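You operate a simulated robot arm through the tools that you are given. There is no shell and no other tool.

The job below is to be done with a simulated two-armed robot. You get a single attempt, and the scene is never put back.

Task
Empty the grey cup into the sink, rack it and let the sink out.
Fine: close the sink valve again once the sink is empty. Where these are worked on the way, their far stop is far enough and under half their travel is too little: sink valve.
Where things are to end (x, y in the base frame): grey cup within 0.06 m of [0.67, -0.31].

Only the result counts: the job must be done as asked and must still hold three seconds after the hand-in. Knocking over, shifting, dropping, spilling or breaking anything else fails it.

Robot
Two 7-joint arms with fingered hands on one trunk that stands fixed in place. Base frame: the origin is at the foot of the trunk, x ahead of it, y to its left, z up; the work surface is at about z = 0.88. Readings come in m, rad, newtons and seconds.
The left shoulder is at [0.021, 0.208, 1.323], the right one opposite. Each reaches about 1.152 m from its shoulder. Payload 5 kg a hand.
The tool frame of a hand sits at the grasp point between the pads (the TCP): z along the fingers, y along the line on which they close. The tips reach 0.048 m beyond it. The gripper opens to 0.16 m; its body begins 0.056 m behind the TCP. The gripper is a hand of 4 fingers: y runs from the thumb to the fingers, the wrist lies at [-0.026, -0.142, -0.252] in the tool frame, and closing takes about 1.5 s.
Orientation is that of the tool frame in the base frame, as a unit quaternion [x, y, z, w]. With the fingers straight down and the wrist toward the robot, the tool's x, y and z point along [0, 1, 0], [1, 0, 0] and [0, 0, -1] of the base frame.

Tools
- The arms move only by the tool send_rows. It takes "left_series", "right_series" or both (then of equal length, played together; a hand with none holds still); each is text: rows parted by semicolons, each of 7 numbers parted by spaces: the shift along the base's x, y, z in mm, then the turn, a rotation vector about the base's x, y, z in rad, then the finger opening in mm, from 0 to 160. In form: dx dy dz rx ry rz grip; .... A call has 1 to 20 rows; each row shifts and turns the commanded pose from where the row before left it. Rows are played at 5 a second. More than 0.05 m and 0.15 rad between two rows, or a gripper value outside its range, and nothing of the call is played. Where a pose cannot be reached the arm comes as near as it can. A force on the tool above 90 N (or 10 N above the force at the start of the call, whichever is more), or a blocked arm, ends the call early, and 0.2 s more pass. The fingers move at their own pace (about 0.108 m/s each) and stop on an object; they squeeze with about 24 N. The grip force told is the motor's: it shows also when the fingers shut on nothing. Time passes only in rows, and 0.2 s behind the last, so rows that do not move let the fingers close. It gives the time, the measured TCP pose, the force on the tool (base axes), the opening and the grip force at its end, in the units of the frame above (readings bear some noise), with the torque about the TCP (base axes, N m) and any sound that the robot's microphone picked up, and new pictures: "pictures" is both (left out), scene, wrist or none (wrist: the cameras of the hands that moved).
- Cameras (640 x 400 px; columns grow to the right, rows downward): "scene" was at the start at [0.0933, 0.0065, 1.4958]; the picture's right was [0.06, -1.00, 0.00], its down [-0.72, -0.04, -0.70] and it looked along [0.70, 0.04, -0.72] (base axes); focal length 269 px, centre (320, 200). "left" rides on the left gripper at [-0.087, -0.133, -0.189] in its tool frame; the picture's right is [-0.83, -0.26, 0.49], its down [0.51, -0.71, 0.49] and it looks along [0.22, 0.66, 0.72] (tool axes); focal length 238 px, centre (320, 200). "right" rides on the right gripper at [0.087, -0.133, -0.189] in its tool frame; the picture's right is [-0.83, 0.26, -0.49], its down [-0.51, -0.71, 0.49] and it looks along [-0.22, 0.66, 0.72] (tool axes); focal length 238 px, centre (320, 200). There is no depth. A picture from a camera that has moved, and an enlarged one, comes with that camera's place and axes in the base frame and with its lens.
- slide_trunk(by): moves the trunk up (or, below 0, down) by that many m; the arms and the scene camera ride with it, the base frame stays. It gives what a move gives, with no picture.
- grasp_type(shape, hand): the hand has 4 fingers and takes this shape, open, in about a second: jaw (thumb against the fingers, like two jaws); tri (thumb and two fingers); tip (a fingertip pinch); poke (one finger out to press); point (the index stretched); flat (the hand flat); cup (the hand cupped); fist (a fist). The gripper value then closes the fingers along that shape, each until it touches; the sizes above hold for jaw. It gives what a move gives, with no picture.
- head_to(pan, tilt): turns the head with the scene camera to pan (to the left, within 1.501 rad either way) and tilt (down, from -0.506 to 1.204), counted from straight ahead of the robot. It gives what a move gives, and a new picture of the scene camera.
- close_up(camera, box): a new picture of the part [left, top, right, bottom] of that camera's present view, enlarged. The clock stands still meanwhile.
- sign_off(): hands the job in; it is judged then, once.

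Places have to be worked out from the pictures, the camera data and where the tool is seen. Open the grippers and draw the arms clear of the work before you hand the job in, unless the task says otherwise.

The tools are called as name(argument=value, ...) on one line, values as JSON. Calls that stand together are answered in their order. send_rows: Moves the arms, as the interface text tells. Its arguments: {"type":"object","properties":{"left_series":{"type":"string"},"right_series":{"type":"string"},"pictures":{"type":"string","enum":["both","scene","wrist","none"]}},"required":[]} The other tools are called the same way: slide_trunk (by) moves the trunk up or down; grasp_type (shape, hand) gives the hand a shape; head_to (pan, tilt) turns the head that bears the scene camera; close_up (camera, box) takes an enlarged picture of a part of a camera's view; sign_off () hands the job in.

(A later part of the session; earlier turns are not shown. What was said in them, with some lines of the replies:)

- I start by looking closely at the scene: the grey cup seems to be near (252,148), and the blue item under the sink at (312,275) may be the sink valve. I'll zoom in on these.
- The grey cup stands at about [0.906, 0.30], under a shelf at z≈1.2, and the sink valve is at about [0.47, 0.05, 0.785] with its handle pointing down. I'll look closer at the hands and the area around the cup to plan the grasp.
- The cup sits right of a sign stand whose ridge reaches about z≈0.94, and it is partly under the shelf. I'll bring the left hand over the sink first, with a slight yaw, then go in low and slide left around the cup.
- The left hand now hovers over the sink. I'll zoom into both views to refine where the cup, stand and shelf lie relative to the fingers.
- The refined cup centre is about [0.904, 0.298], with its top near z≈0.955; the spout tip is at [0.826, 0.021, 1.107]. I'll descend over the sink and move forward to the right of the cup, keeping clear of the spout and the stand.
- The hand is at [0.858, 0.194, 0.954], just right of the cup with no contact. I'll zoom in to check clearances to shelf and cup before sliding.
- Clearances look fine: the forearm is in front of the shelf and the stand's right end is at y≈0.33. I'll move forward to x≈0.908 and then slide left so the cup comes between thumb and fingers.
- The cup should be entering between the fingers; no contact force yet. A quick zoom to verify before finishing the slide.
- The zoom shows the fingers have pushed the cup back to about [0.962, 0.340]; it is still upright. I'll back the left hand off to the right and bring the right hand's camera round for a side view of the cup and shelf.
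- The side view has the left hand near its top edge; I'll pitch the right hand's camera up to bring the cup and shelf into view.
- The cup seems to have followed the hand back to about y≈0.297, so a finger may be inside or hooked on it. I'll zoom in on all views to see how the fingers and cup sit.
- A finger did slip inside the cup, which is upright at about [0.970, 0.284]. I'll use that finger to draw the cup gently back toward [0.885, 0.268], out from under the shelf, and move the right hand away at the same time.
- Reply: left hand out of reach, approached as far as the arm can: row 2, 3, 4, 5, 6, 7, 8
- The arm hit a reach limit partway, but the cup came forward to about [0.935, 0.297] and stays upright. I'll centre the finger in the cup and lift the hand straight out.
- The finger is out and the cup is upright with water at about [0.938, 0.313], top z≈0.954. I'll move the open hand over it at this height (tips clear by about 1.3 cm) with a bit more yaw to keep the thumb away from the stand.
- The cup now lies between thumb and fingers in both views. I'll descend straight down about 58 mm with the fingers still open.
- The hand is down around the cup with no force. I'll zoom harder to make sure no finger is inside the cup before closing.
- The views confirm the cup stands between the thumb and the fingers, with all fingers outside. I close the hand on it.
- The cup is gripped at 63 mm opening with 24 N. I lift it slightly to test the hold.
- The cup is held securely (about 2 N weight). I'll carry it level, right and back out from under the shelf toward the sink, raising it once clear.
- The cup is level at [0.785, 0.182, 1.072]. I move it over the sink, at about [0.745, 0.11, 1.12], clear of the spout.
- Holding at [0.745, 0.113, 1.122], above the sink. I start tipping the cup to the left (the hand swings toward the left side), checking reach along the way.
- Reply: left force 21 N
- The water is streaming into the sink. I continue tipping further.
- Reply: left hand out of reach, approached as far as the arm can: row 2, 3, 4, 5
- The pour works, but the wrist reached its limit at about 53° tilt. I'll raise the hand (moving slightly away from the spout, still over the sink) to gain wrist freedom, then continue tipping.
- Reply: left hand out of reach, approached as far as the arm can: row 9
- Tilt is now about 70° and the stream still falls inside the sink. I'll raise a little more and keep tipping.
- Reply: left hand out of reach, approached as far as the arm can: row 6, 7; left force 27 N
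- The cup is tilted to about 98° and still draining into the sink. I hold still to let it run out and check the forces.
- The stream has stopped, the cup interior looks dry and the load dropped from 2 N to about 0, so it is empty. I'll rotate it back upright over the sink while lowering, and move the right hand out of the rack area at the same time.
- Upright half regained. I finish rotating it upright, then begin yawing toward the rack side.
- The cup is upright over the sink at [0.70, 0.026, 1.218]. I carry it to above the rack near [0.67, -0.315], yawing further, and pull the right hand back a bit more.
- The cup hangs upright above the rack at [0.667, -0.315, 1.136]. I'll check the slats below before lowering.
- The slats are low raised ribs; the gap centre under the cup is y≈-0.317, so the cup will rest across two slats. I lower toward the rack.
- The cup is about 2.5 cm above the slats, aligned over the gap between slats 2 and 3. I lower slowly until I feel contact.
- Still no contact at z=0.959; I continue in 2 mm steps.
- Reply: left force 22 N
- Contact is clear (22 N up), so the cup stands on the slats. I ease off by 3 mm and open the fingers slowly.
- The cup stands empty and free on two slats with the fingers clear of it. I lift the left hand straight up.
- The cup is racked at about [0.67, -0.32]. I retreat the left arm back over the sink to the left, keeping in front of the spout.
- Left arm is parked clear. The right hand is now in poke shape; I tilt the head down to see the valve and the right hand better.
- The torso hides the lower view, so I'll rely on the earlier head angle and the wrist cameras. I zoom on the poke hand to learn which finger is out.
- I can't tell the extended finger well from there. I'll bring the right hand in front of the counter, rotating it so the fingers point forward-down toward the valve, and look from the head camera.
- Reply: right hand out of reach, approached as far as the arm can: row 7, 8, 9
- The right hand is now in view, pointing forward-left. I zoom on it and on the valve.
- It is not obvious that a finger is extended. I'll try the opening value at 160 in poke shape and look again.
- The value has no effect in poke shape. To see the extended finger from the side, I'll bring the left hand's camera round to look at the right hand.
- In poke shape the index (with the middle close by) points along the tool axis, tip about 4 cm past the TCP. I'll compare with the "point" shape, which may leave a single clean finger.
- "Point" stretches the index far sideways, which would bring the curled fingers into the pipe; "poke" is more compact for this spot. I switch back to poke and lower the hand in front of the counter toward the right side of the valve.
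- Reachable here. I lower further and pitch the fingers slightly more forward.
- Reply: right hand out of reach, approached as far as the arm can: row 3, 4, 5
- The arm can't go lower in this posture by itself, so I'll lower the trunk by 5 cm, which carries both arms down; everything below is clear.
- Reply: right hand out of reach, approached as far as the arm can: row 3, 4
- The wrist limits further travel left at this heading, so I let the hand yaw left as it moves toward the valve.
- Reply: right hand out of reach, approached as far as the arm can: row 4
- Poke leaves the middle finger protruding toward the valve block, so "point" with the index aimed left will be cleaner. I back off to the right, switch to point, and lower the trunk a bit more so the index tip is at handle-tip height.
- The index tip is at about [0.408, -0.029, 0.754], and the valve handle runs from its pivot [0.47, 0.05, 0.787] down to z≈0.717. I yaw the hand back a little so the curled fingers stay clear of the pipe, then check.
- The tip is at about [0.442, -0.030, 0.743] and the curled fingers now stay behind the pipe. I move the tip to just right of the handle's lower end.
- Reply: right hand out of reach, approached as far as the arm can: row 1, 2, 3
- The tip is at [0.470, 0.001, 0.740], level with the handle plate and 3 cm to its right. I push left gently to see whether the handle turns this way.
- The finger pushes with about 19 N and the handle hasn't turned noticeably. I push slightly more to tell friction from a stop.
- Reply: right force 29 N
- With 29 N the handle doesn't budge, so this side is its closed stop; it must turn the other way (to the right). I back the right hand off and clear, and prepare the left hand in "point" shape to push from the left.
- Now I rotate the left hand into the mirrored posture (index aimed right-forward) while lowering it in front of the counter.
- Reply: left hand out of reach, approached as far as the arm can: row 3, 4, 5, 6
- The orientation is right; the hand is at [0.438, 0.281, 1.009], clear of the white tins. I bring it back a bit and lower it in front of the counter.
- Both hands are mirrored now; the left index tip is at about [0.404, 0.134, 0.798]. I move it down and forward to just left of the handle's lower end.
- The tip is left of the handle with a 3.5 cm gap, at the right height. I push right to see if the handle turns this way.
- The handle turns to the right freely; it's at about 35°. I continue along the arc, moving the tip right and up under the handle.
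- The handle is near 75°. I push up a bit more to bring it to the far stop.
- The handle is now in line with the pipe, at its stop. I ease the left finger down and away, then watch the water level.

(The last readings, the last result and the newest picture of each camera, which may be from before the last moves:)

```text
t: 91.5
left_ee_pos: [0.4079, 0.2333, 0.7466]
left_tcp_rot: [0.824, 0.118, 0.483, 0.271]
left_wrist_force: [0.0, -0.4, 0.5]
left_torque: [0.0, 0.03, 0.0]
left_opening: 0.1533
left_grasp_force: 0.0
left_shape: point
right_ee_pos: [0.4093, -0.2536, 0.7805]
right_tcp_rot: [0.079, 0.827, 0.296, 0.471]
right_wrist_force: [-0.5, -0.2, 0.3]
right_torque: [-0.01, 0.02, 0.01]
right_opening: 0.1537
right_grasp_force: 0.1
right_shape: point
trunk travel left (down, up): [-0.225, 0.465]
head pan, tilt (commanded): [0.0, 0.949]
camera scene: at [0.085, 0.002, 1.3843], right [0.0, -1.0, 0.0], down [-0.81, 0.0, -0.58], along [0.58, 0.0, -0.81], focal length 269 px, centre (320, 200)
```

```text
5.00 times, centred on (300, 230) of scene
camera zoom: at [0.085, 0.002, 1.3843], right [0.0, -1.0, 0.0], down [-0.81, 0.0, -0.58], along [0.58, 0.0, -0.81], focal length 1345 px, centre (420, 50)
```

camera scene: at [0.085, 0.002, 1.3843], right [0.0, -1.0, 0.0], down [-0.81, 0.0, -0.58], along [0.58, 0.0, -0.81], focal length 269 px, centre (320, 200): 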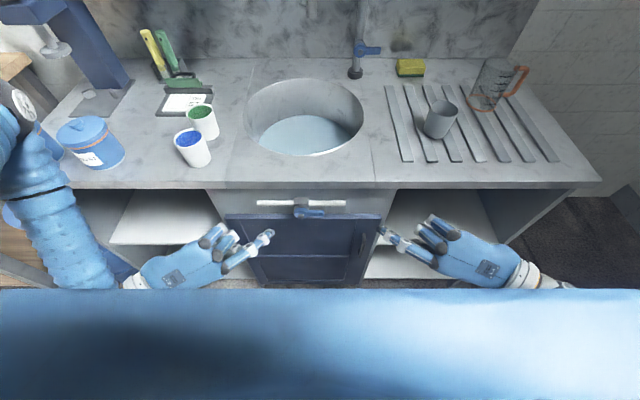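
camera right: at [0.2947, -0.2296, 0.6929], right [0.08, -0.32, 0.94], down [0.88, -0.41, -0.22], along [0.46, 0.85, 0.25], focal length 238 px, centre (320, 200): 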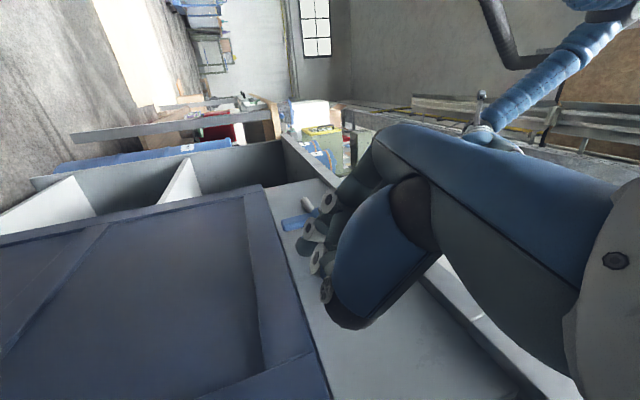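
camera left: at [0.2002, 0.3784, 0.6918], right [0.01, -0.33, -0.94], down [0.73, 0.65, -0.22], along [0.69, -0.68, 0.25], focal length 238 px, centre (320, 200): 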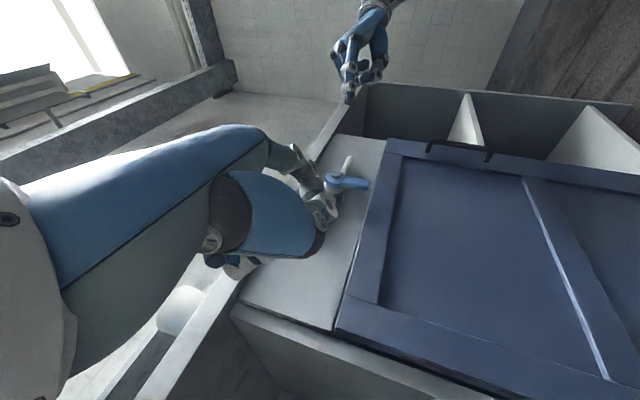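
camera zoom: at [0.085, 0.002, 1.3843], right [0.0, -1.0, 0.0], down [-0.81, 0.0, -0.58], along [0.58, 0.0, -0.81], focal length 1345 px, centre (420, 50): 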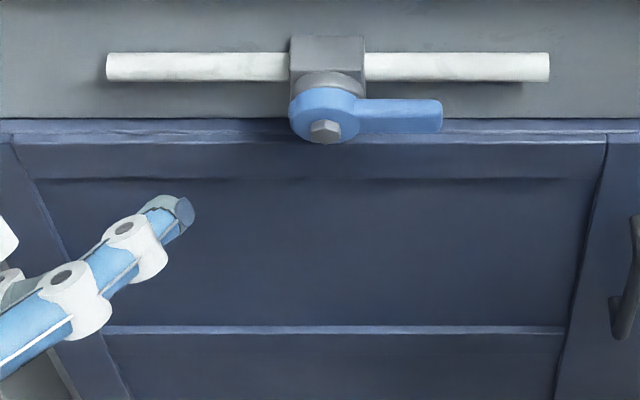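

The water level is falling. While it drains, I stage the right index above the handle's end, ready to close it later.

send_rows(right_series="0 8 2 0 0 -0.05 0; 0 12 2 0 0 -0.05 0; 0 14 2 0 0 0 0; 0 14 2 0 0 0 0; 0 14 2 0 0 0 0; 0 14 1 0 0 0 0; 0 0 0 0 0 0 0; 0 0 0 0 0 0 0; 0 0 0 0 0 0 0; 0 0 0 0 0 0 0; 0 0 0 0 0 0 0; 0 0 0 0 0 0 0; 0 0 0 0 0 0 0; 0 0 0 0 0 0 0; 0 0 0 0 0 0 0; 0 0 0 0 0 0 0; 0 0 0 0 0 0 0; 0 0 0 0 0 0 0; 0 0 0 0 0 0 0; 0 0 0 0 0 0 0", pictures="scene")

close_up(camera="scene", box=[230, 60, 380, 170])

close_up(camera="scene", box=[250, 180, 430, 300])

```text
t: 95.7
left_ee_pos: [0.4083, 0.233, 0.7468]
left_tcp_rot: [0.825, 0.118, 0.483, 0.27]
left_wrist_force: [0.5, -0.1, -0.6]
left_torque: [0.03, -0.01, -0.01]
left_opening: 0.1537
left_grasp_force: 0.1
left_shape: point
right_ee_pos: [0.4117, -0.1798, 0.7914]
right_tcp_rot: [0.119, 0.823, 0.272, 0.485]
right_wrist_force: [0.3, -0.6, 0.4]
right_torque: [-0.02, 0.0, -0.04]
right_opening: 0.1535
right_grasp_force: 0.1
right_shape: point
trunk travel left (down, up): [-0.225, 0.465]
head pan, tilt (commanded): [0.0, 0.949]
camera scene: at [0.085, 0.002, 1.3843], right [0.0, -1.0, 0.0], down [-0.81, 0.0, -0.58], along [0.58, 0.0, -0.81], focal length 269 px, centre (320, 200)
```

scene: 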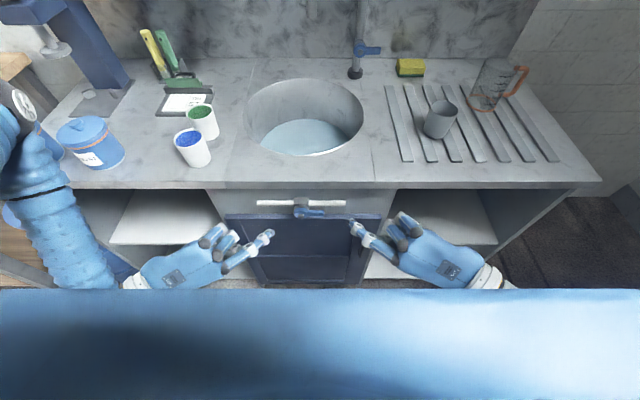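

```text
3.64 times, centred on (305, 115) of scene
camera zoom: at [0.085, 0.002, 1.3843], right [0.0, -1.0, 0.0], down [-0.81, 0.0, -0.58], along [0.58, 0.0, -0.81], focal length 978 px, centre (374, 509)
```

zoom: 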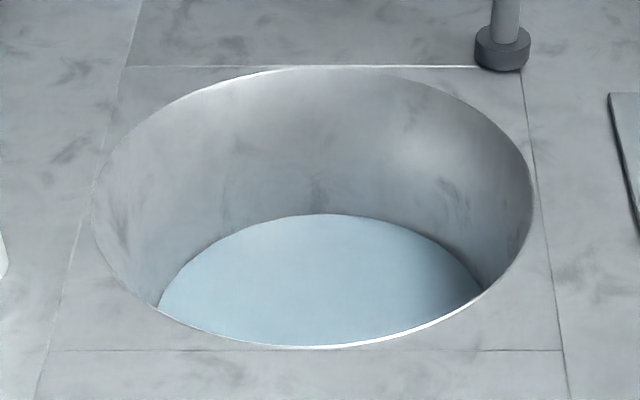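

```text
3.33 times, centred on (340, 240) of scene
camera zoom: at [0.085, 0.002, 1.3843], right [0.0, -1.0, 0.0], down [-0.81, 0.0, -0.58], along [0.58, 0.0, -0.81], focal length 897 px, centre (253, 67)
```

zoom: 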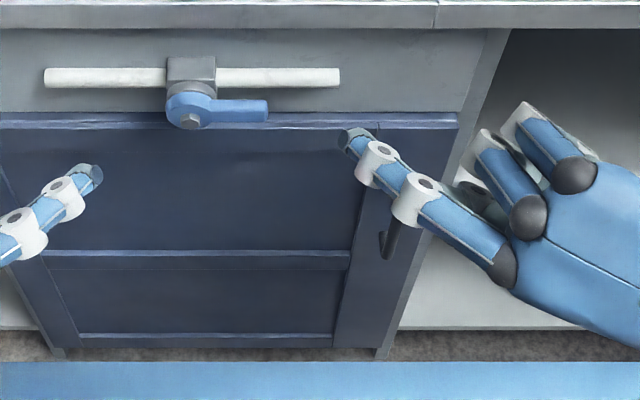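

The level drops about 4 mm per second. I wait and keep watching.

send_rows(right_series="0 0 0 0 0 0 0; 0 0 0 0 0 0 0; 0 0 0 0 0 0 0; 0 0 0 0 0 0 0; 0 0 0 0 0 0 0; 0 0 0 0 0 0 0; 0 0 0 0 0 0 0; 0 0 0 0 0 0 0; 0 0 0 0 0 0 0; 0 0 0 0 0 0 0; 0 0 0 0 0 0 0; 0 0 0 0 0 0 0; 0 0 0 0 0 0 0; 0 0 0 0 0 0 0; 0 0 0 0 0 0 0; 0 0 0 0 0 0 0; 0 0 0 0 0 0 0; 0 0 0 0 0 0 0; 0 0 0 0 0 0 0; 0 0 0 0 0 0 0", pictures="none")

send_rows(right_series="0 0 0 0 0 0 0; 0 0 0 0 0 0 0; 0 0 0 0 0 0 0; 0 0 0 0 0 0 0; 0 0 0 0 0 0 0; 0 0 0 0 0 0 0; 0 0 0 0 0 0 0; 0 0 0 0 0 0 0; 0 0 0 0 0 0 0; 0 0 0 0 0 0 0; 0 0 0 0 0 0 0; 0 0 0 0 0 0 0; 0 0 0 0 0 0 0; 0 0 0 0 0 0 0; 0 0 0 0 0 0 0; 0 0 0 0 0 0 0; 0 0 0 0 0 0 0; 0 0 0 0 0 0 0; 0 0 0 0 0 0 0; 0 0 0 0 0 0 0", pictures="scene")

close_up(camera="scene", box=[230, 60, 380, 170])

```text
t: 99.9
left_ee_pos: [0.4073, 0.2332, 0.7459]
left_tcp_rot: [0.824, 0.118, 0.483, 0.271]
left_wrist_force: [-0.3, 0.0, 0.5]
left_torque: [-0.01, -0.02, -0.02]
left_opening: 0.1535
left_grasp_force: 0.1
left_shape: point
right_ee_pos: [0.4096, -0.1787, 0.7926]
right_tcp_rot: [0.119, 0.823, 0.272, 0.485]
right_wrist_force: [0.6, -0.4, 0.5]
right_torque: [0.02, -0.02, -0.01]
right_opening: 0.1536
right_grasp_force: 0.0
right_shape: point
trunk travel left (down, up): [-0.225, 0.465]
head pan, tilt (commanded): [0.0, 0.949]
```

```text
t: 104.1
left_ee_pos: [0.4073, 0.234, 0.7461]
left_tcp_rot: [0.825, 0.118, 0.482, 0.271]
left_wrist_force: [0.2, 0.2, 1.0]
left_torque: [0.0, 0.0, 0.0]
left_opening: 0.1537
left_grasp_force: 0.0
left_shape: point
right_ee_pos: [0.4113, -0.1806, 0.7924]
right_tcp_rot: [0.12, 0.822, 0.272, 0.486]
right_wrist_force: [-1.3, -0.2, -0.7]
right_torque: [0.03, -0.03, -0.01]
right_opening: 0.1533
right_grasp_force: 0.1
right_shape: point
trunk travel left (down, up): [-0.225, 0.465]
head pan, tilt (commanded): [0.0, 0.949]
camera scene: at [0.085, 0.002, 1.3843], right [0.0, -1.0, 0.0], down [-0.81, 0.0, -0.58], along [0.58, 0.0, -0.81], focal length 269 px, centre (320, 200)
```

scene: 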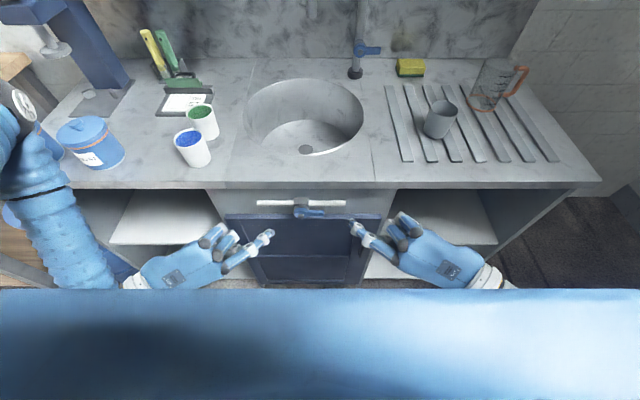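

```text
3.64 times, centred on (305, 115) of scene
camera zoom: at [0.085, 0.002, 1.3843], right [0.0, -1.0, 0.0], down [-0.81, 0.0, -0.58], along [0.58, 0.0, -0.81], focal length 978 px, centre (374, 509)
```

zoom: 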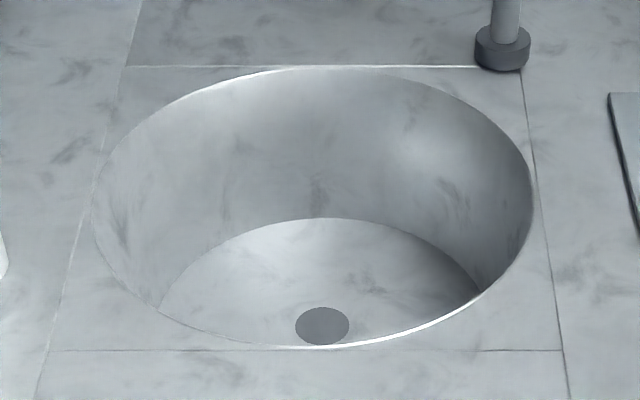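

The sink is empty, with the bare drain visible. I bring the right index over the handle's free end, ready to press it down.

send_rows(right_series="0 12 0 0 0 0 0; 0 12 0 0 0 0 0; 0 12 0 0 0 0 0; 2 12 0 0 0 0 0; 4 12 0 0 0 0 0; 10 0 0 0 0 0 0; 10 0 0 0 0 0 0; 10 0 0 0 0 0 0; 10 0 0 0 0 0 0; 0 0 0 0 0 0 0", pictures="none")

close_up(camera="scene", box=[260, 180, 400, 280])

close_up(camera="left", box=[260, 100, 420, 240])

close_up(camera="right", box=[240, 100, 400, 260])

```text
t: 106.3
left_ee_pos: [0.4071, 0.2344, 0.7462]
left_tcp_rot: [0.824, 0.118, 0.483, 0.27]
left_wrist_force: [-0.1, 0.0, 0.8]
left_torque: [-0.01, 0.0, 0.0]
left_opening: 0.1538
left_grasp_force: 0.1
left_shape: point
right_ee_pos: [0.4549, -0.1189, 0.7933]
right_tcp_rot: [0.12, 0.822, 0.272, 0.485]
right_wrist_force: [0.1, 0.1, -0.7]
right_torque: [0.0, 0.01, 0.03]
right_opening: 0.1538
right_grasp_force: 0.1
right_shape: point
trunk travel left (down, up): [-0.225, 0.465]
head pan, tilt (commanded): [0.0, 0.949]
```

```text
4.00 times, centred on (330, 230) of scene
camera zoom: at [0.085, 0.002, 1.3843], right [0.0, -1.0, 0.0], down [-0.81, 0.0, -0.58], along [0.58, 0.0, -0.81], focal length 1076 px, centre (280, 80)
```

zoom: 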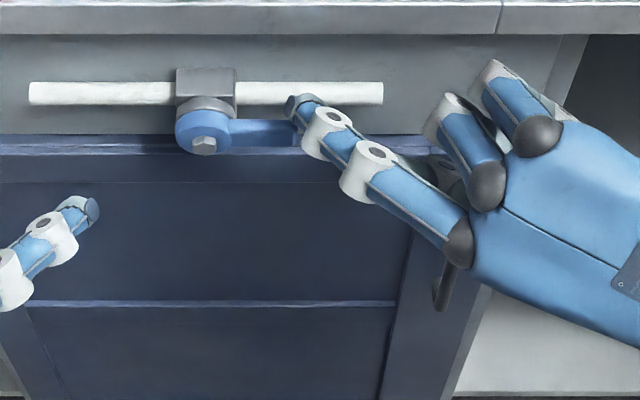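

```text
2.86 times, centred on (340, 170) of left
camera zoom: at [0.2096, 0.3657, 0.6814], right [0.01, -0.33, -0.94], down [0.73, 0.65, -0.22], along [0.69, -0.68, 0.25], focal length 681 px, centre (263, 286)
```

zoom: 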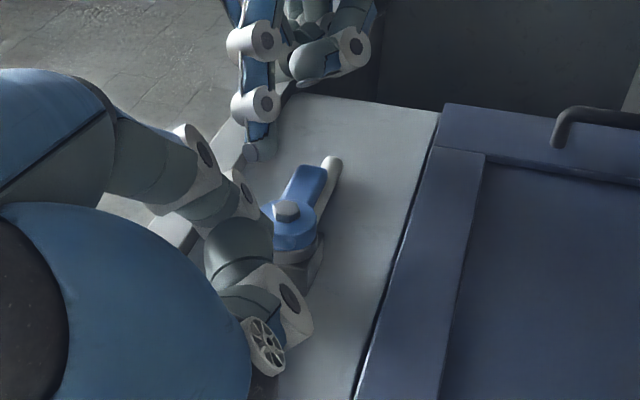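

```text
2.50 times, centred on (320, 180) of right
camera zoom: at [0.257, -0.2527, 0.7261], right [-0.02, -0.33, 0.94], down [0.72, -0.66, -0.22], along [0.69, 0.68, 0.25], focal length 596 px, centre (320, 250)
```

zoom: 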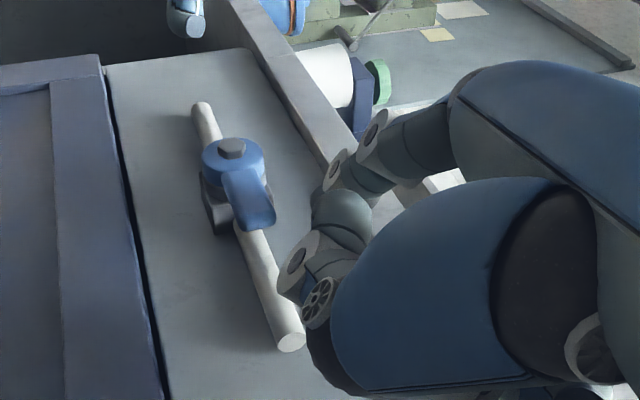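

The right tip sits about 2 cm above the handle's free end. I press down along the arc to start closing.

send_rows(right_series="1 1 -12 0 0 0 0; 1 1 -12 0 0 0 0; 1 1 -11 0 0 0 0; 1 0 -8 0 0 0 0; 0 0 -7 0 0 0 0; 0 2 -7 0 0 0 0; 0 2 -7 0 0 0 0; 0 0 0 0 0 0 0", pictures="none")

close_up(camera="scene", box=[260, 180, 400, 280])

close_up(camera="left", box=[260, 100, 420, 240])

```text
t: 108.1
left_ee_pos: [0.4073, 0.2342, 0.7469]
left_tcp_rot: [0.825, 0.118, 0.482, 0.27]
left_wrist_force: [-1.1, 0.3, -0.1]
left_torque: [0.02, 0.0, 0.02]
left_opening: 0.1537
left_grasp_force: 0.0
left_shape: point
right_ee_pos: [0.4588, -0.113, 0.7283]
right_tcp_rot: [0.12, 0.822, 0.272, 0.485]
right_wrist_force: [1.0, -1.5, 0.1]
right_torque: [0.06, 0.01, 0.0]
right_opening: 0.0001
right_grasp_force: 0.1
right_shape: point
trunk travel left (down, up): [-0.225, 0.465]
head pan, tilt (commanded): [0.0, 0.949]
```

```text
4.00 times, centred on (330, 230) of scene
camera zoom: at [0.085, 0.002, 1.3843], right [0.0, -1.0, 0.0], down [-0.81, 0.0, -0.58], along [0.58, 0.0, -0.81], focal length 1076 px, centre (280, 80)
```

zoom: 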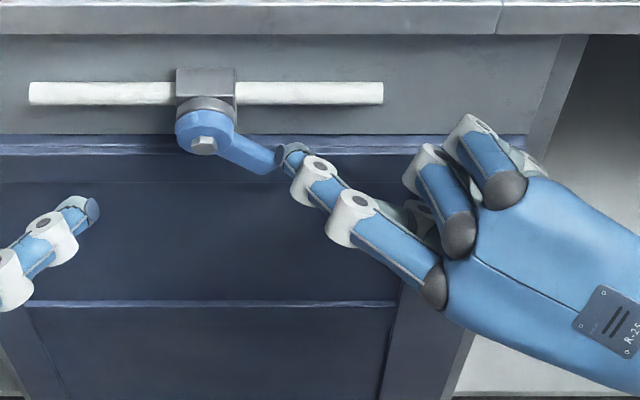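

```text
2.86 times, centred on (340, 170) of left
camera zoom: at [0.2096, 0.3657, 0.6813], right [0.01, -0.33, -0.94], down [0.73, 0.65, -0.22], along [0.69, -0.68, 0.25], focal length 681 px, centre (263, 286)
```

zoom: 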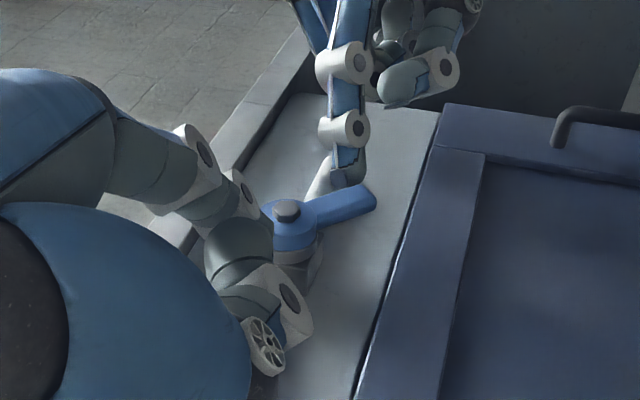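

The handle is following, now around halfway back. I continue down and left to the closed stop.

send_rows(right_series="0 5 -6 0 0 0 0; 0 5 -6 0 0 0 0; 1 5 -5 0 0 0.015 0; 1 5 -5 0 0 0.015 0; 1 6 -4 0 0 0.015 0; 1 6 -3 0 0 0.015 0; 1 5 0 0 0 0.015 0; 0 0 0 0 0 0 0", pictures="none")

close_up(camera="scene", box=[260, 180, 400, 280])

close_up(camera="left", box=[260, 100, 420, 240])

```text
t: 109.9
left_ee_pos: [0.4075, 0.2327, 0.7455]
left_tcp_rot: [0.825, 0.118, 0.483, 0.271]
left_wrist_force: [-0.5, 0.1, 1.1]
left_torque: [-0.02, 0.02, 0.02]
left_opening: 0.1537
left_grasp_force: 0.0
left_shape: point
right_ee_pos: [0.4643, -0.0749, 0.6974]
right_tcp_rot: [0.09, 0.826, 0.29, 0.475]
right_wrist_force: [-0.7, -7.8, 1.8]
right_torque: [0.35, -0.05, 0.15]
right_opening: 0.1536
right_grasp_force: 0.0
right_shape: point
trunk travel left (down, up): [-0.225, 0.465]
head pan, tilt (commanded): [0.0, 0.949]
```

```text
4.00 times, centred on (330, 230) of scene
camera zoom: at [0.0848, 0.0015, 1.3843], right [0.0, -1.0, 0.0], down [-0.81, 0.0, -0.58], along [0.58, 0.0, -0.81], focal length 1076 px, centre (280, 80)
```

zoom: 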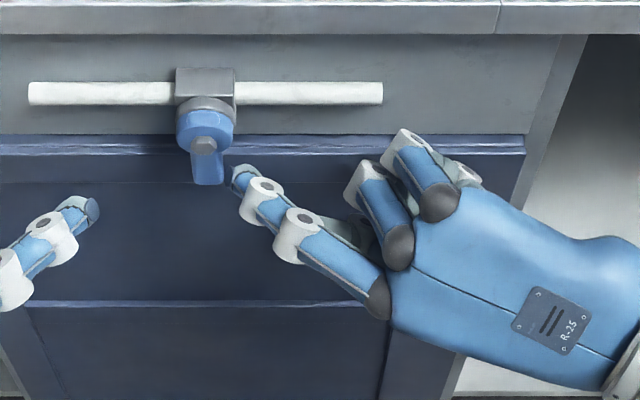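

```text
2.86 times, centred on (340, 170) of left
camera zoom: at [0.2096, 0.3653, 0.6815], right [0.01, -0.33, -0.94], down [0.73, 0.65, -0.22], along [0.69, -0.68, 0.25], focal length 681 px, centre (263, 286)
```

zoom: 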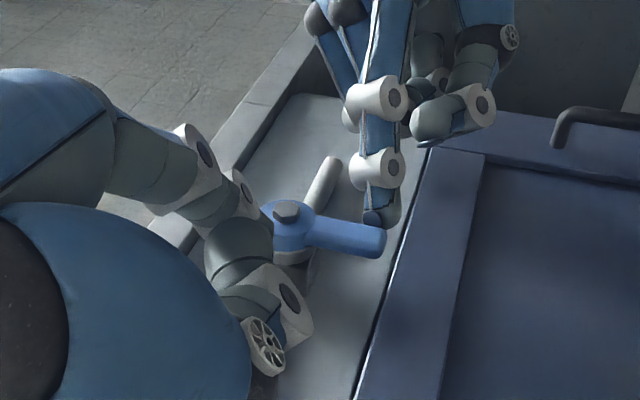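

The handle is back pointing down with about 8 N on it. I press a few millimetres more to make sure it's firmly at the closed stop.

send_rows(right_series="0 5 0 0 0 0 0; 0 4 0 0 0 0 0; 0 0 0 0 0 0 0", pictures="none")

close_up(camera="scene", box=[260, 190, 360, 260])

```text
t: 110.7
left_ee_pos: [0.407, 0.2333, 0.7464]
left_tcp_rot: [0.824, 0.118, 0.484, 0.27]
left_wrist_force: [0.2, -0.4, 0.1]
left_torque: [-0.01, -0.01, 0.01]
left_opening: 0.1537
left_grasp_force: 0.0
left_shape: point
right_ee_pos: [0.4648, -0.0687, 0.6996]
right_tcp_rot: [0.089, 0.828, 0.289, 0.473]
right_wrist_force: [-1.6, -12.8, -2.7]
right_torque: [0.0, -0.02, 0.0]
right_opening: 0.1533
right_grasp_force: 0.1
right_shape: point
trunk travel left (down, up): [-0.225, 0.465]
head pan, tilt (commanded): [0.0, 0.949]
```

```text
5.71 times, centred on (310, 225) of scene
camera zoom: at [0.0852, 0.0013, 1.3842], right [0.0, -1.0, 0.0], down [-0.81, 0.0, -0.58], along [0.58, 0.0, -0.81], focal length 1537 px, centre (377, 57)
```

zoom: 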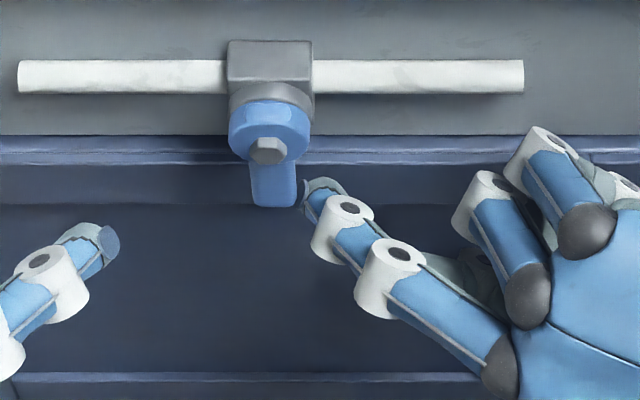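

The valve is closed again at its stop. I draw the right finger away to the right and back, without touching the handle.

send_rows(right_series="0 -10 0 0 0 0 0; 0 -20 0 0 0 0 0; -8 -25 2 0 0 0 0; -15 -30 5 0 0 0 0; -15 -30 10 0 0 0 0; -10 -30 15 0 0 0 0; 0 -30 15 0 0 0 0; 0 -30 15 0 0 0 0; 0 0 0 0 0 0 0", pictures="scene")

close_up(camera="scene", box=[230, 170, 380, 270])

close_up(camera="scene", box=[230, 60, 380, 170])

```text
t: 112.7
left_ee_pos: [0.4078, 0.2337, 0.7464]
left_tcp_rot: [0.824, 0.119, 0.483, 0.272]
left_wrist_force: [0.0, -0.4, -0.5]
left_torque: [0.03, 0.03, -0.03]
left_opening: 0.1536
left_grasp_force: 0.1
left_shape: point
right_ee_pos: [0.416, -0.273, 0.7623]
right_tcp_rot: [0.089, 0.826, 0.289, 0.475]
right_wrist_force: [-0.2, 0.8, 0.3]
right_torque: [0.01, 0.01, 0.02]
right_opening: 0.1536
right_grasp_force: 0.0
right_shape: point
trunk travel left (down, up): [-0.225, 0.465]
head pan, tilt (commanded): [0.0, 0.949]
camera scene: at [0.085, 0.0021, 1.3843], right [0.0, -1.0, 0.0], down [-0.81, 0.0, -0.58], along [0.58, 0.0, -0.81], focal length 269 px, centre (320, 200)
```

scene: 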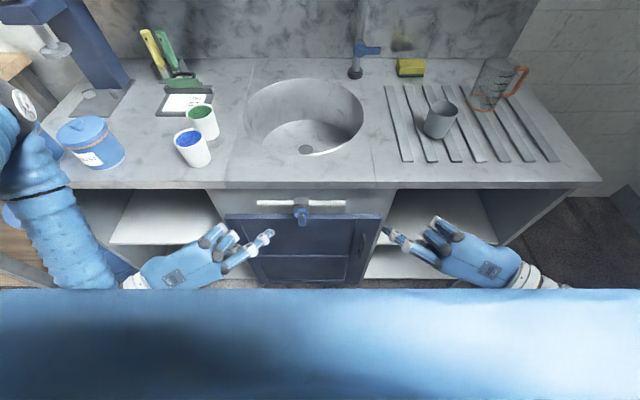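

```text
4.00 times, centred on (305, 220) of scene
camera zoom: at [0.085, 0.0021, 1.3843], right [0.0, -1.0, 0.0], down [-0.81, 0.0, -0.58], along [0.58, 0.0, -0.81], focal length 1076 px, centre (380, 120)
```

zoom: 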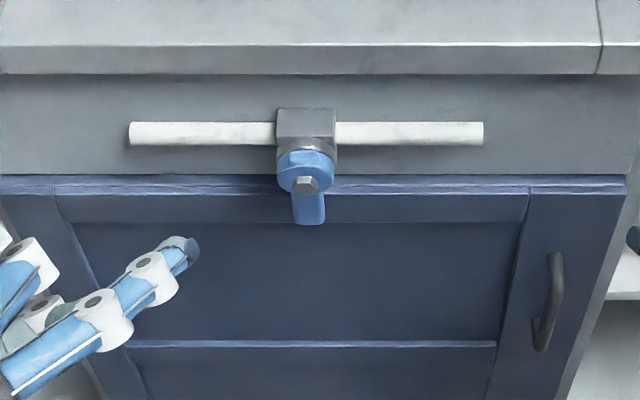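

```text
3.64 times, centred on (305, 115) of scene
camera zoom: at [0.085, 0.0021, 1.3843], right [0.0, -1.0, 0.0], down [-0.81, 0.0, -0.58], along [0.58, 0.0, -0.81], focal length 978 px, centre (374, 509)
```

zoom: 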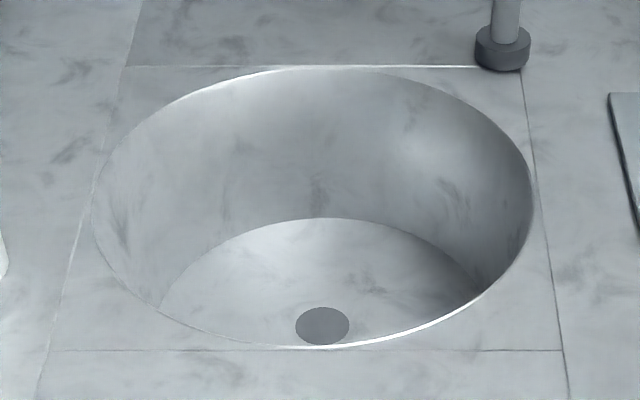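

Sink empty, valve closed, cup racked. Now I raise both hands back up in front of the counter.

send_rows(left_series="0 3 24 0 0 0 0; 0 3 24 0 0 0 0; 0 3 24 0 0 0 0; 0 3 24 0 0 0 0; 0 3 24 0 0 0 0; 0 3 24 0 0 0 0; 0 3 24 0 0 0 0; 0 3 24 0 0 0 0; 0 3 24 0 0 0 0; 0 0 0 0 0 0 0", right_series="-2 -10 20 0 0 0 0; -2 -10 20 0 0 0 0; -2 -10 20 0 0 0 0; -2 -10 20 0 0 0 0; -2 -10 20 0 0 0 0; -2 -10 20 0 0 0 0; -2 -10 20 0 0 0 0; -2 -10 20 0 0 0 0; -2 -10 20 0 0 0 0; 0 0 0 0 0 0 0", pictures="scene")

```text
t: 114.9
left_ee_pos: [0.4102, 0.2586, 0.9612]
left_tcp_rot: [0.825, 0.118, 0.482, 0.271]
left_wrist_force: [0.7, 1.1, 0.3]
left_torque: [0.01, -0.03, 0.02]
left_opening: 0.1538
left_grasp_force: 0.0
left_shape: point
right_ee_pos: [0.3986, -0.3636, 0.9391]
right_tcp_rot: [0.089, 0.826, 0.29, 0.475]
right_wrist_force: [-0.5, 0.8, 0.3]
right_torque: [0.0, 0.02, -0.01]
right_opening: 0.1535
right_grasp_force: 0.1
right_shape: point
trunk travel left (down, up): [-0.225, 0.465]
head pan, tilt (commanded): [0.0, 0.949]
camera scene: at [0.0853, 0.0021, 1.3842], right [0.0, -1.0, 0.0], down [-0.81, 0.0, -0.58], along [0.58, 0.0, -0.81], focal length 269 px, centre (320, 200)
```

scene: 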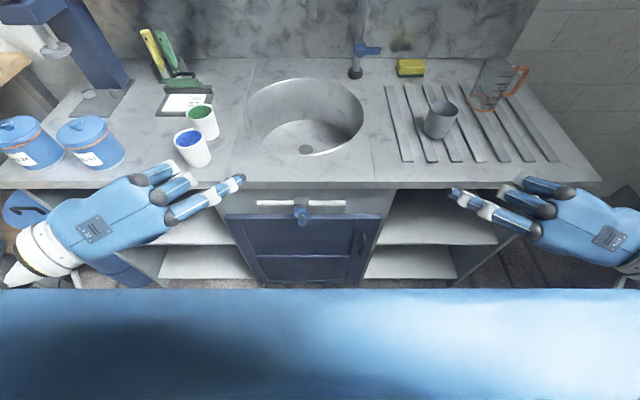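

Both hands are clear in front of the counter. I raise the trunk back up and open both hands to the jaw shape.

slide_trunk(by=0.1)

grasp_type(hand="right", shape="jaw")

grasp_type(hand="left", shape="jaw")

send_rows(left_series="-5 5 10 0 0 0 160; -5 5 10 0 0 0 160; -5 5 10 0 0 0 160; -5 5 10 0 0 0 160; 0 0 0 0 0 0 160; 0 0 0 0 0 0 160; 0 0 0 0 0 0 160", right_series="-5 -8 10 0 0 0 160; -5 -8 10 0 0 0 160; -5 -8 10 0 0 0 160; -5 -8 10 0 0 0 160; 0 0 0 0 0 0 160; 0 0 0 0 0 0 160; 0 0 0 0 0 0 160", pictures="scene")

head_to(pan=0.056, tilt=0.8)

```text
t: 116.2
left_ee_pos: [0.4085, 0.2593, 1.0603]
left_tcp_rot: [0.824, 0.118, 0.483, 0.271]
left_wrist_force: [0.2, 0.0, -0.1]
left_torque: [0.0, -0.02, -0.02]
left_opening: 0.1537
left_grasp_force: 0.0
left_shape: point
right_ee_pos: [0.3995, -0.3632, 1.0396]
right_tcp_rot: [0.089, 0.826, 0.29, 0.474]
right_wrist_force: [0.0, 0.0, -0.4]
right_torque: [0.03, -0.03, 0.0]
right_opening: 0.1535
right_grasp_force: 0.1
right_shape: point
trunk travel left (down, up): [-0.325, 0.365]
head pan, tilt (commanded): [0.0, 0.949]
```

```text
t: 117.1
left_ee_pos: [0.4091, 0.2593, 1.0597]
left_tcp_rot: [0.824, 0.119, 0.483, 0.271]
left_wrist_force: [0.2, -0.5, -0.2]
left_torque: [0.04, 0.01, 0.0]
left_opening: 0.1534
left_grasp_force: 0.0
left_shape: point
right_ee_pos: [0.3985, -0.3642, 1.0392]
right_tcp_rot: [0.089, 0.826, 0.29, 0.474]
right_wrist_force: [-0.4, 0.0, -0.1]
right_torque: [0.0, 0.03, 0.0]
right_opening: 0.1596
right_grasp_force: 0.1
right_shape: jaw
trunk travel left (down, up): [-0.325, 0.365]
head pan, tilt (commanded): [0.0, 0.949]
```

```text
t: 118.0
left_ee_pos: [0.4079, 0.2586, 1.0621]
left_tcp_rot: [0.824, 0.118, 0.483, 0.271]
left_wrist_force: [-0.1, -0.2, 0.1]
left_torque: [0.02, -0.01, -0.01]
left_opening: 0.1595
left_grasp_force: 0.1
left_shape: jaw
right_ee_pos: [0.3991, -0.3628, 1.039]
right_tcp_rot: [0.089, 0.826, 0.29, 0.474]
right_wrist_force: [-0.6, 0.7, 1.0]
right_torque: [0.01, 0.0, 0.0]
right_opening: 0.1596
right_grasp_force: 0.0
right_shape: jaw
trunk travel left (down, up): [-0.325, 0.365]
head pan, tilt (commanded): [0.0, 0.949]
```

```text
t: 119.6
left_ee_pos: [0.3931, 0.283, 1.0946]
left_tcp_rot: [0.824, 0.117, 0.483, 0.272]
left_wrist_force: [-1.6, 1.2, 0.0]
left_torque: [0.0, 0.0, 0.0]
left_opening: 0.1595
left_grasp_force: 0.1
left_shape: jaw
left hand out of reach, approached as far as the arm can: row 3, 4
right_ee_pos: [0.3783, -0.396, 1.081]
right_tcp_rot: [0.089, 0.826, 0.29, 0.474]
right_wrist_force: [1.2, 0.3, 0.8]
right_torque: [-0.03, -0.01, -0.03]
right_opening: 0.1598
right_grasp_force: 0.0
right_shape: jaw
trunk travel left (down, up): [-0.325, 0.365]
head pan, tilt (commanded): [0.0, 0.949]
camera scene: at [0.085, 0.0021, 1.4843], right [0.0, -1.0, 0.0], down [-0.81, 0.0, -0.58], along [0.58, 0.0, -0.81], focal length 269 px, centre (320, 200)
```

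scene: 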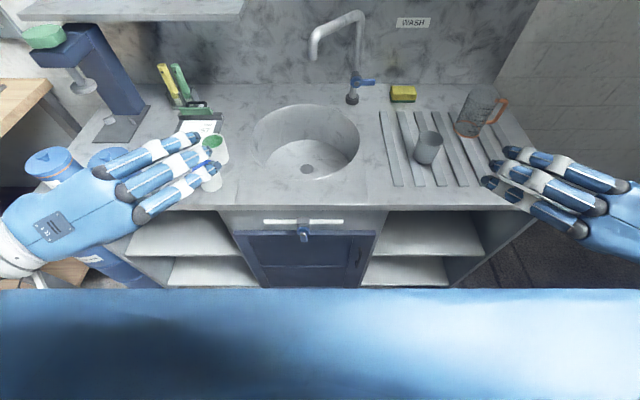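

```text
t: 120.3
left_ee_pos: [0.3942, 0.2834, 1.0951]
left_tcp_rot: [0.824, 0.117, 0.483, 0.271]
left_wrist_force: [0.2, 0.3, -0.4]
left_torque: [0.0, -0.02, 0.01]
left_opening: 0.1599
left_grasp_force: 0.0
left_shape: jaw
right_ee_pos: [0.3786, -0.396, 1.0812]
right_tcp_rot: [0.089, 0.826, 0.291, 0.475]
right_wrist_force: [-0.1, -0.3, 0.3]
right_torque: [0.02, -0.01, -0.01]
right_opening: 0.1597
right_grasp_force: 0.0
right_shape: jaw
trunk travel left (down, up): [-0.325, 0.365]
head pan, tilt (commanded): [0.056, 0.799]
camera scene: at [0.0927, 0.0063, 1.4958], right [0.06, -1.0, 0.0], down [-0.72, -0.04, -0.7], along [0.7, 0.04, -0.72], focal length 269 px, centre (320, 200)
```

scene: 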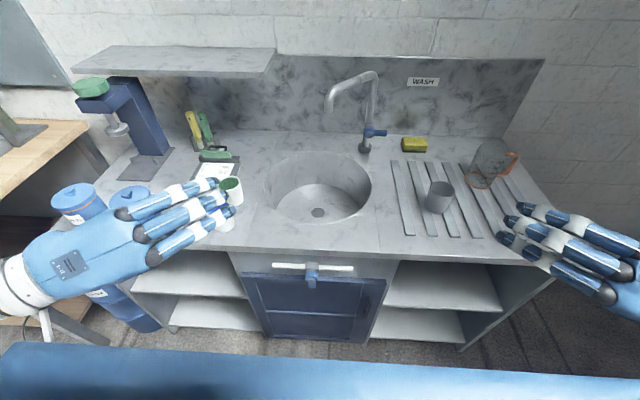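

Both hands are open. I'll raise them a bit further to be well clear, then check that everything else is where it was.

send_rows(left_series="0 8 15 0 0.1 0 160; 0 8 15 0 0.1 0 160; 0 8 15 0 0.1 0 160; 0 8 15 0 0.1 0 160; 0 8 15 0 0.1 0 160; 0 8 15 0 0.1 0 160; 0 0 0 0 0 0 160", right_series="0 -8 15 0 0.1 0 160; 0 -8 15 0 0.1 0 160; 0 -8 15 0 0.1 0 160; 0 -8 15 0 0.1 0 160; 0 -8 15 0 0.1 0 160; 0 -8 15 0 0.1 0 160; 0 0 0 0 0 0 160", pictures="scene")

close_up(camera="scene", box=[180, 110, 300, 240])

close_up(camera="scene", box=[380, 110, 580, 250])

close_up(camera="scene", box=[230, 230, 400, 340])

```text
t: 121.9
left_ee_pos: [0.4022, 0.3438, 1.1795]
left_tcp_rot: [0.93, 0.193, 0.217, 0.223]
left_wrist_force: [-0.6, 0.6, -0.7]
left_torque: [-0.06, -0.02, -0.03]
left_opening: 0.1597
left_grasp_force: 0.0
left_shape: jaw
left hand out of reach, approached as far as the arm can: row 1, 2
right_ee_pos: [0.3781, -0.4413, 1.1737]
right_tcp_rot: [0.17, 0.93, 0.25, 0.209]
right_wrist_force: [-0.2, 0.1, -0.9]
right_torque: [-0.07, 0.01, -0.05]
right_opening: 0.1598
right_grasp_force: 0.0
right_shape: jaw
trunk travel left (down, up): [-0.325, 0.365]
head pan, tilt (commanded): [0.056, 0.799]
camera scene: at [0.0923, 0.0073, 1.4958], right [0.06, -1.0, 0.0], down [-0.72, -0.04, -0.7], along [0.7, 0.04, -0.72], focal length 269 px, centre (320, 200)
```

scene: 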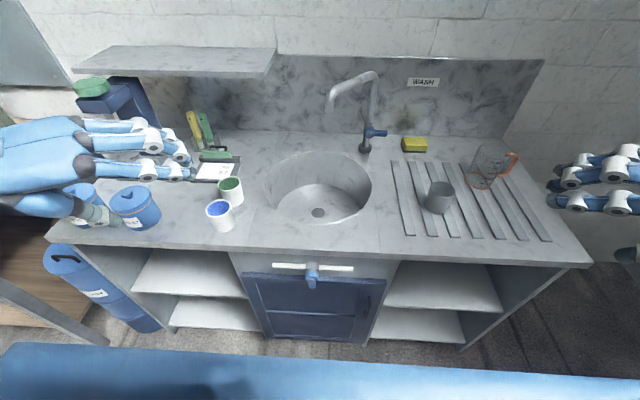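

```text
3.08 times, centred on (240, 175) of scene
camera zoom: at [0.0923, 0.0073, 1.4958], right [0.06, -1.0, 0.0], down [-0.72, -0.04, -0.7], along [0.7, 0.04, -0.72], focal length 828 px, centre (566, 277)
```

zoom: 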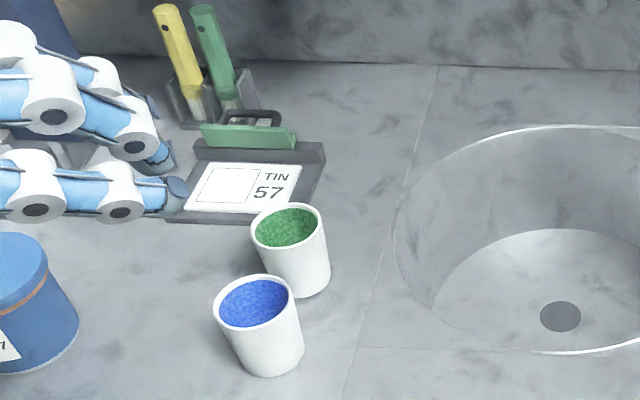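

```text
2.86 times, centred on (480, 180) of scene
camera zoom: at [0.0923, 0.0073, 1.4958], right [0.06, -1.0, 0.0], down [-0.72, -0.04, -0.7], along [0.7, 0.04, -0.72], focal length 769 px, centre (-137, 257)
```

zoom: 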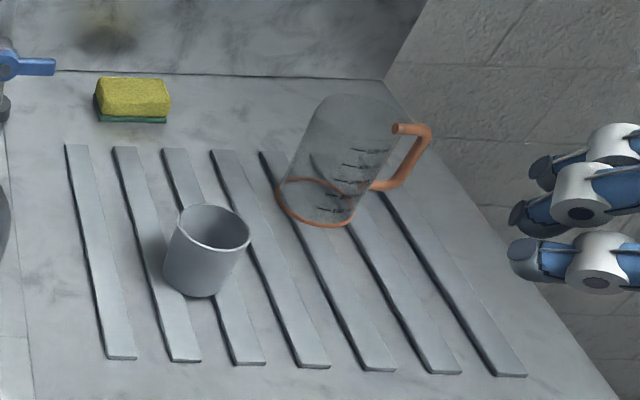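

```text
3.64 times, centred on (315, 285) of scene
camera zoom: at [0.0923, 0.0073, 1.4958], right [0.06, -1.0, 0.0], down [-0.72, -0.04, -0.7], along [0.7, 0.04, -0.72], focal length 978 px, centre (338, -109)
```

zoom: 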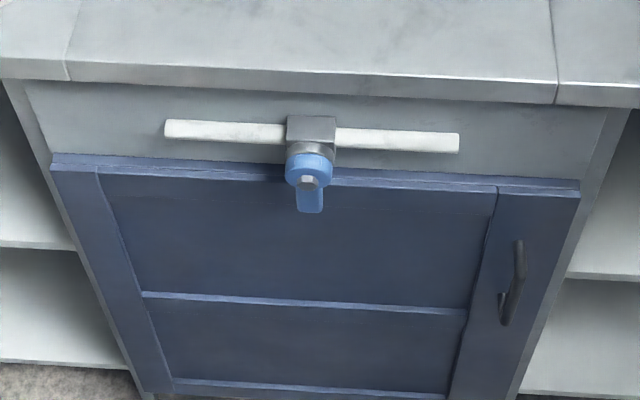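

All other objects match their starting positions. The grey cup stands empty on the rack at about [0.668, -0.322], the sink is empty and the valve handle is back at its closed stop. Hands are open and clear, so I hand the job in.

sign_off()

```text
The job is handed in.
```

I've handed the job in: the grey cup is emptied and racked, the sink is drained, and the sink valve is closed again. The hand-in reply gave no verdict, so what follows is from my own pictures and readings.

- **Cup:** It stands upright and empty on two slats at about [0.668, -0.322], roughly 1 cm from the target. The water went into the sink. While reaching for the cup, a finger slipped inside it and pushed it a few centimetres along the counter. I saw no water on the counter.
- **Sink:** The last pictures show the bare bottom and the drain, with no water left.
- **Valve:** It opens to the right. I first pushed the handle left with about 29 N, but it was already at its closed stop and did not move. I then opened it until the handle lay in line with the pipe. Once the sink was empty, I closed it back to that stop.
- **Everything else:** In the final pictures, the other items on the counter are where they started. Both hands are open and clear of the work.
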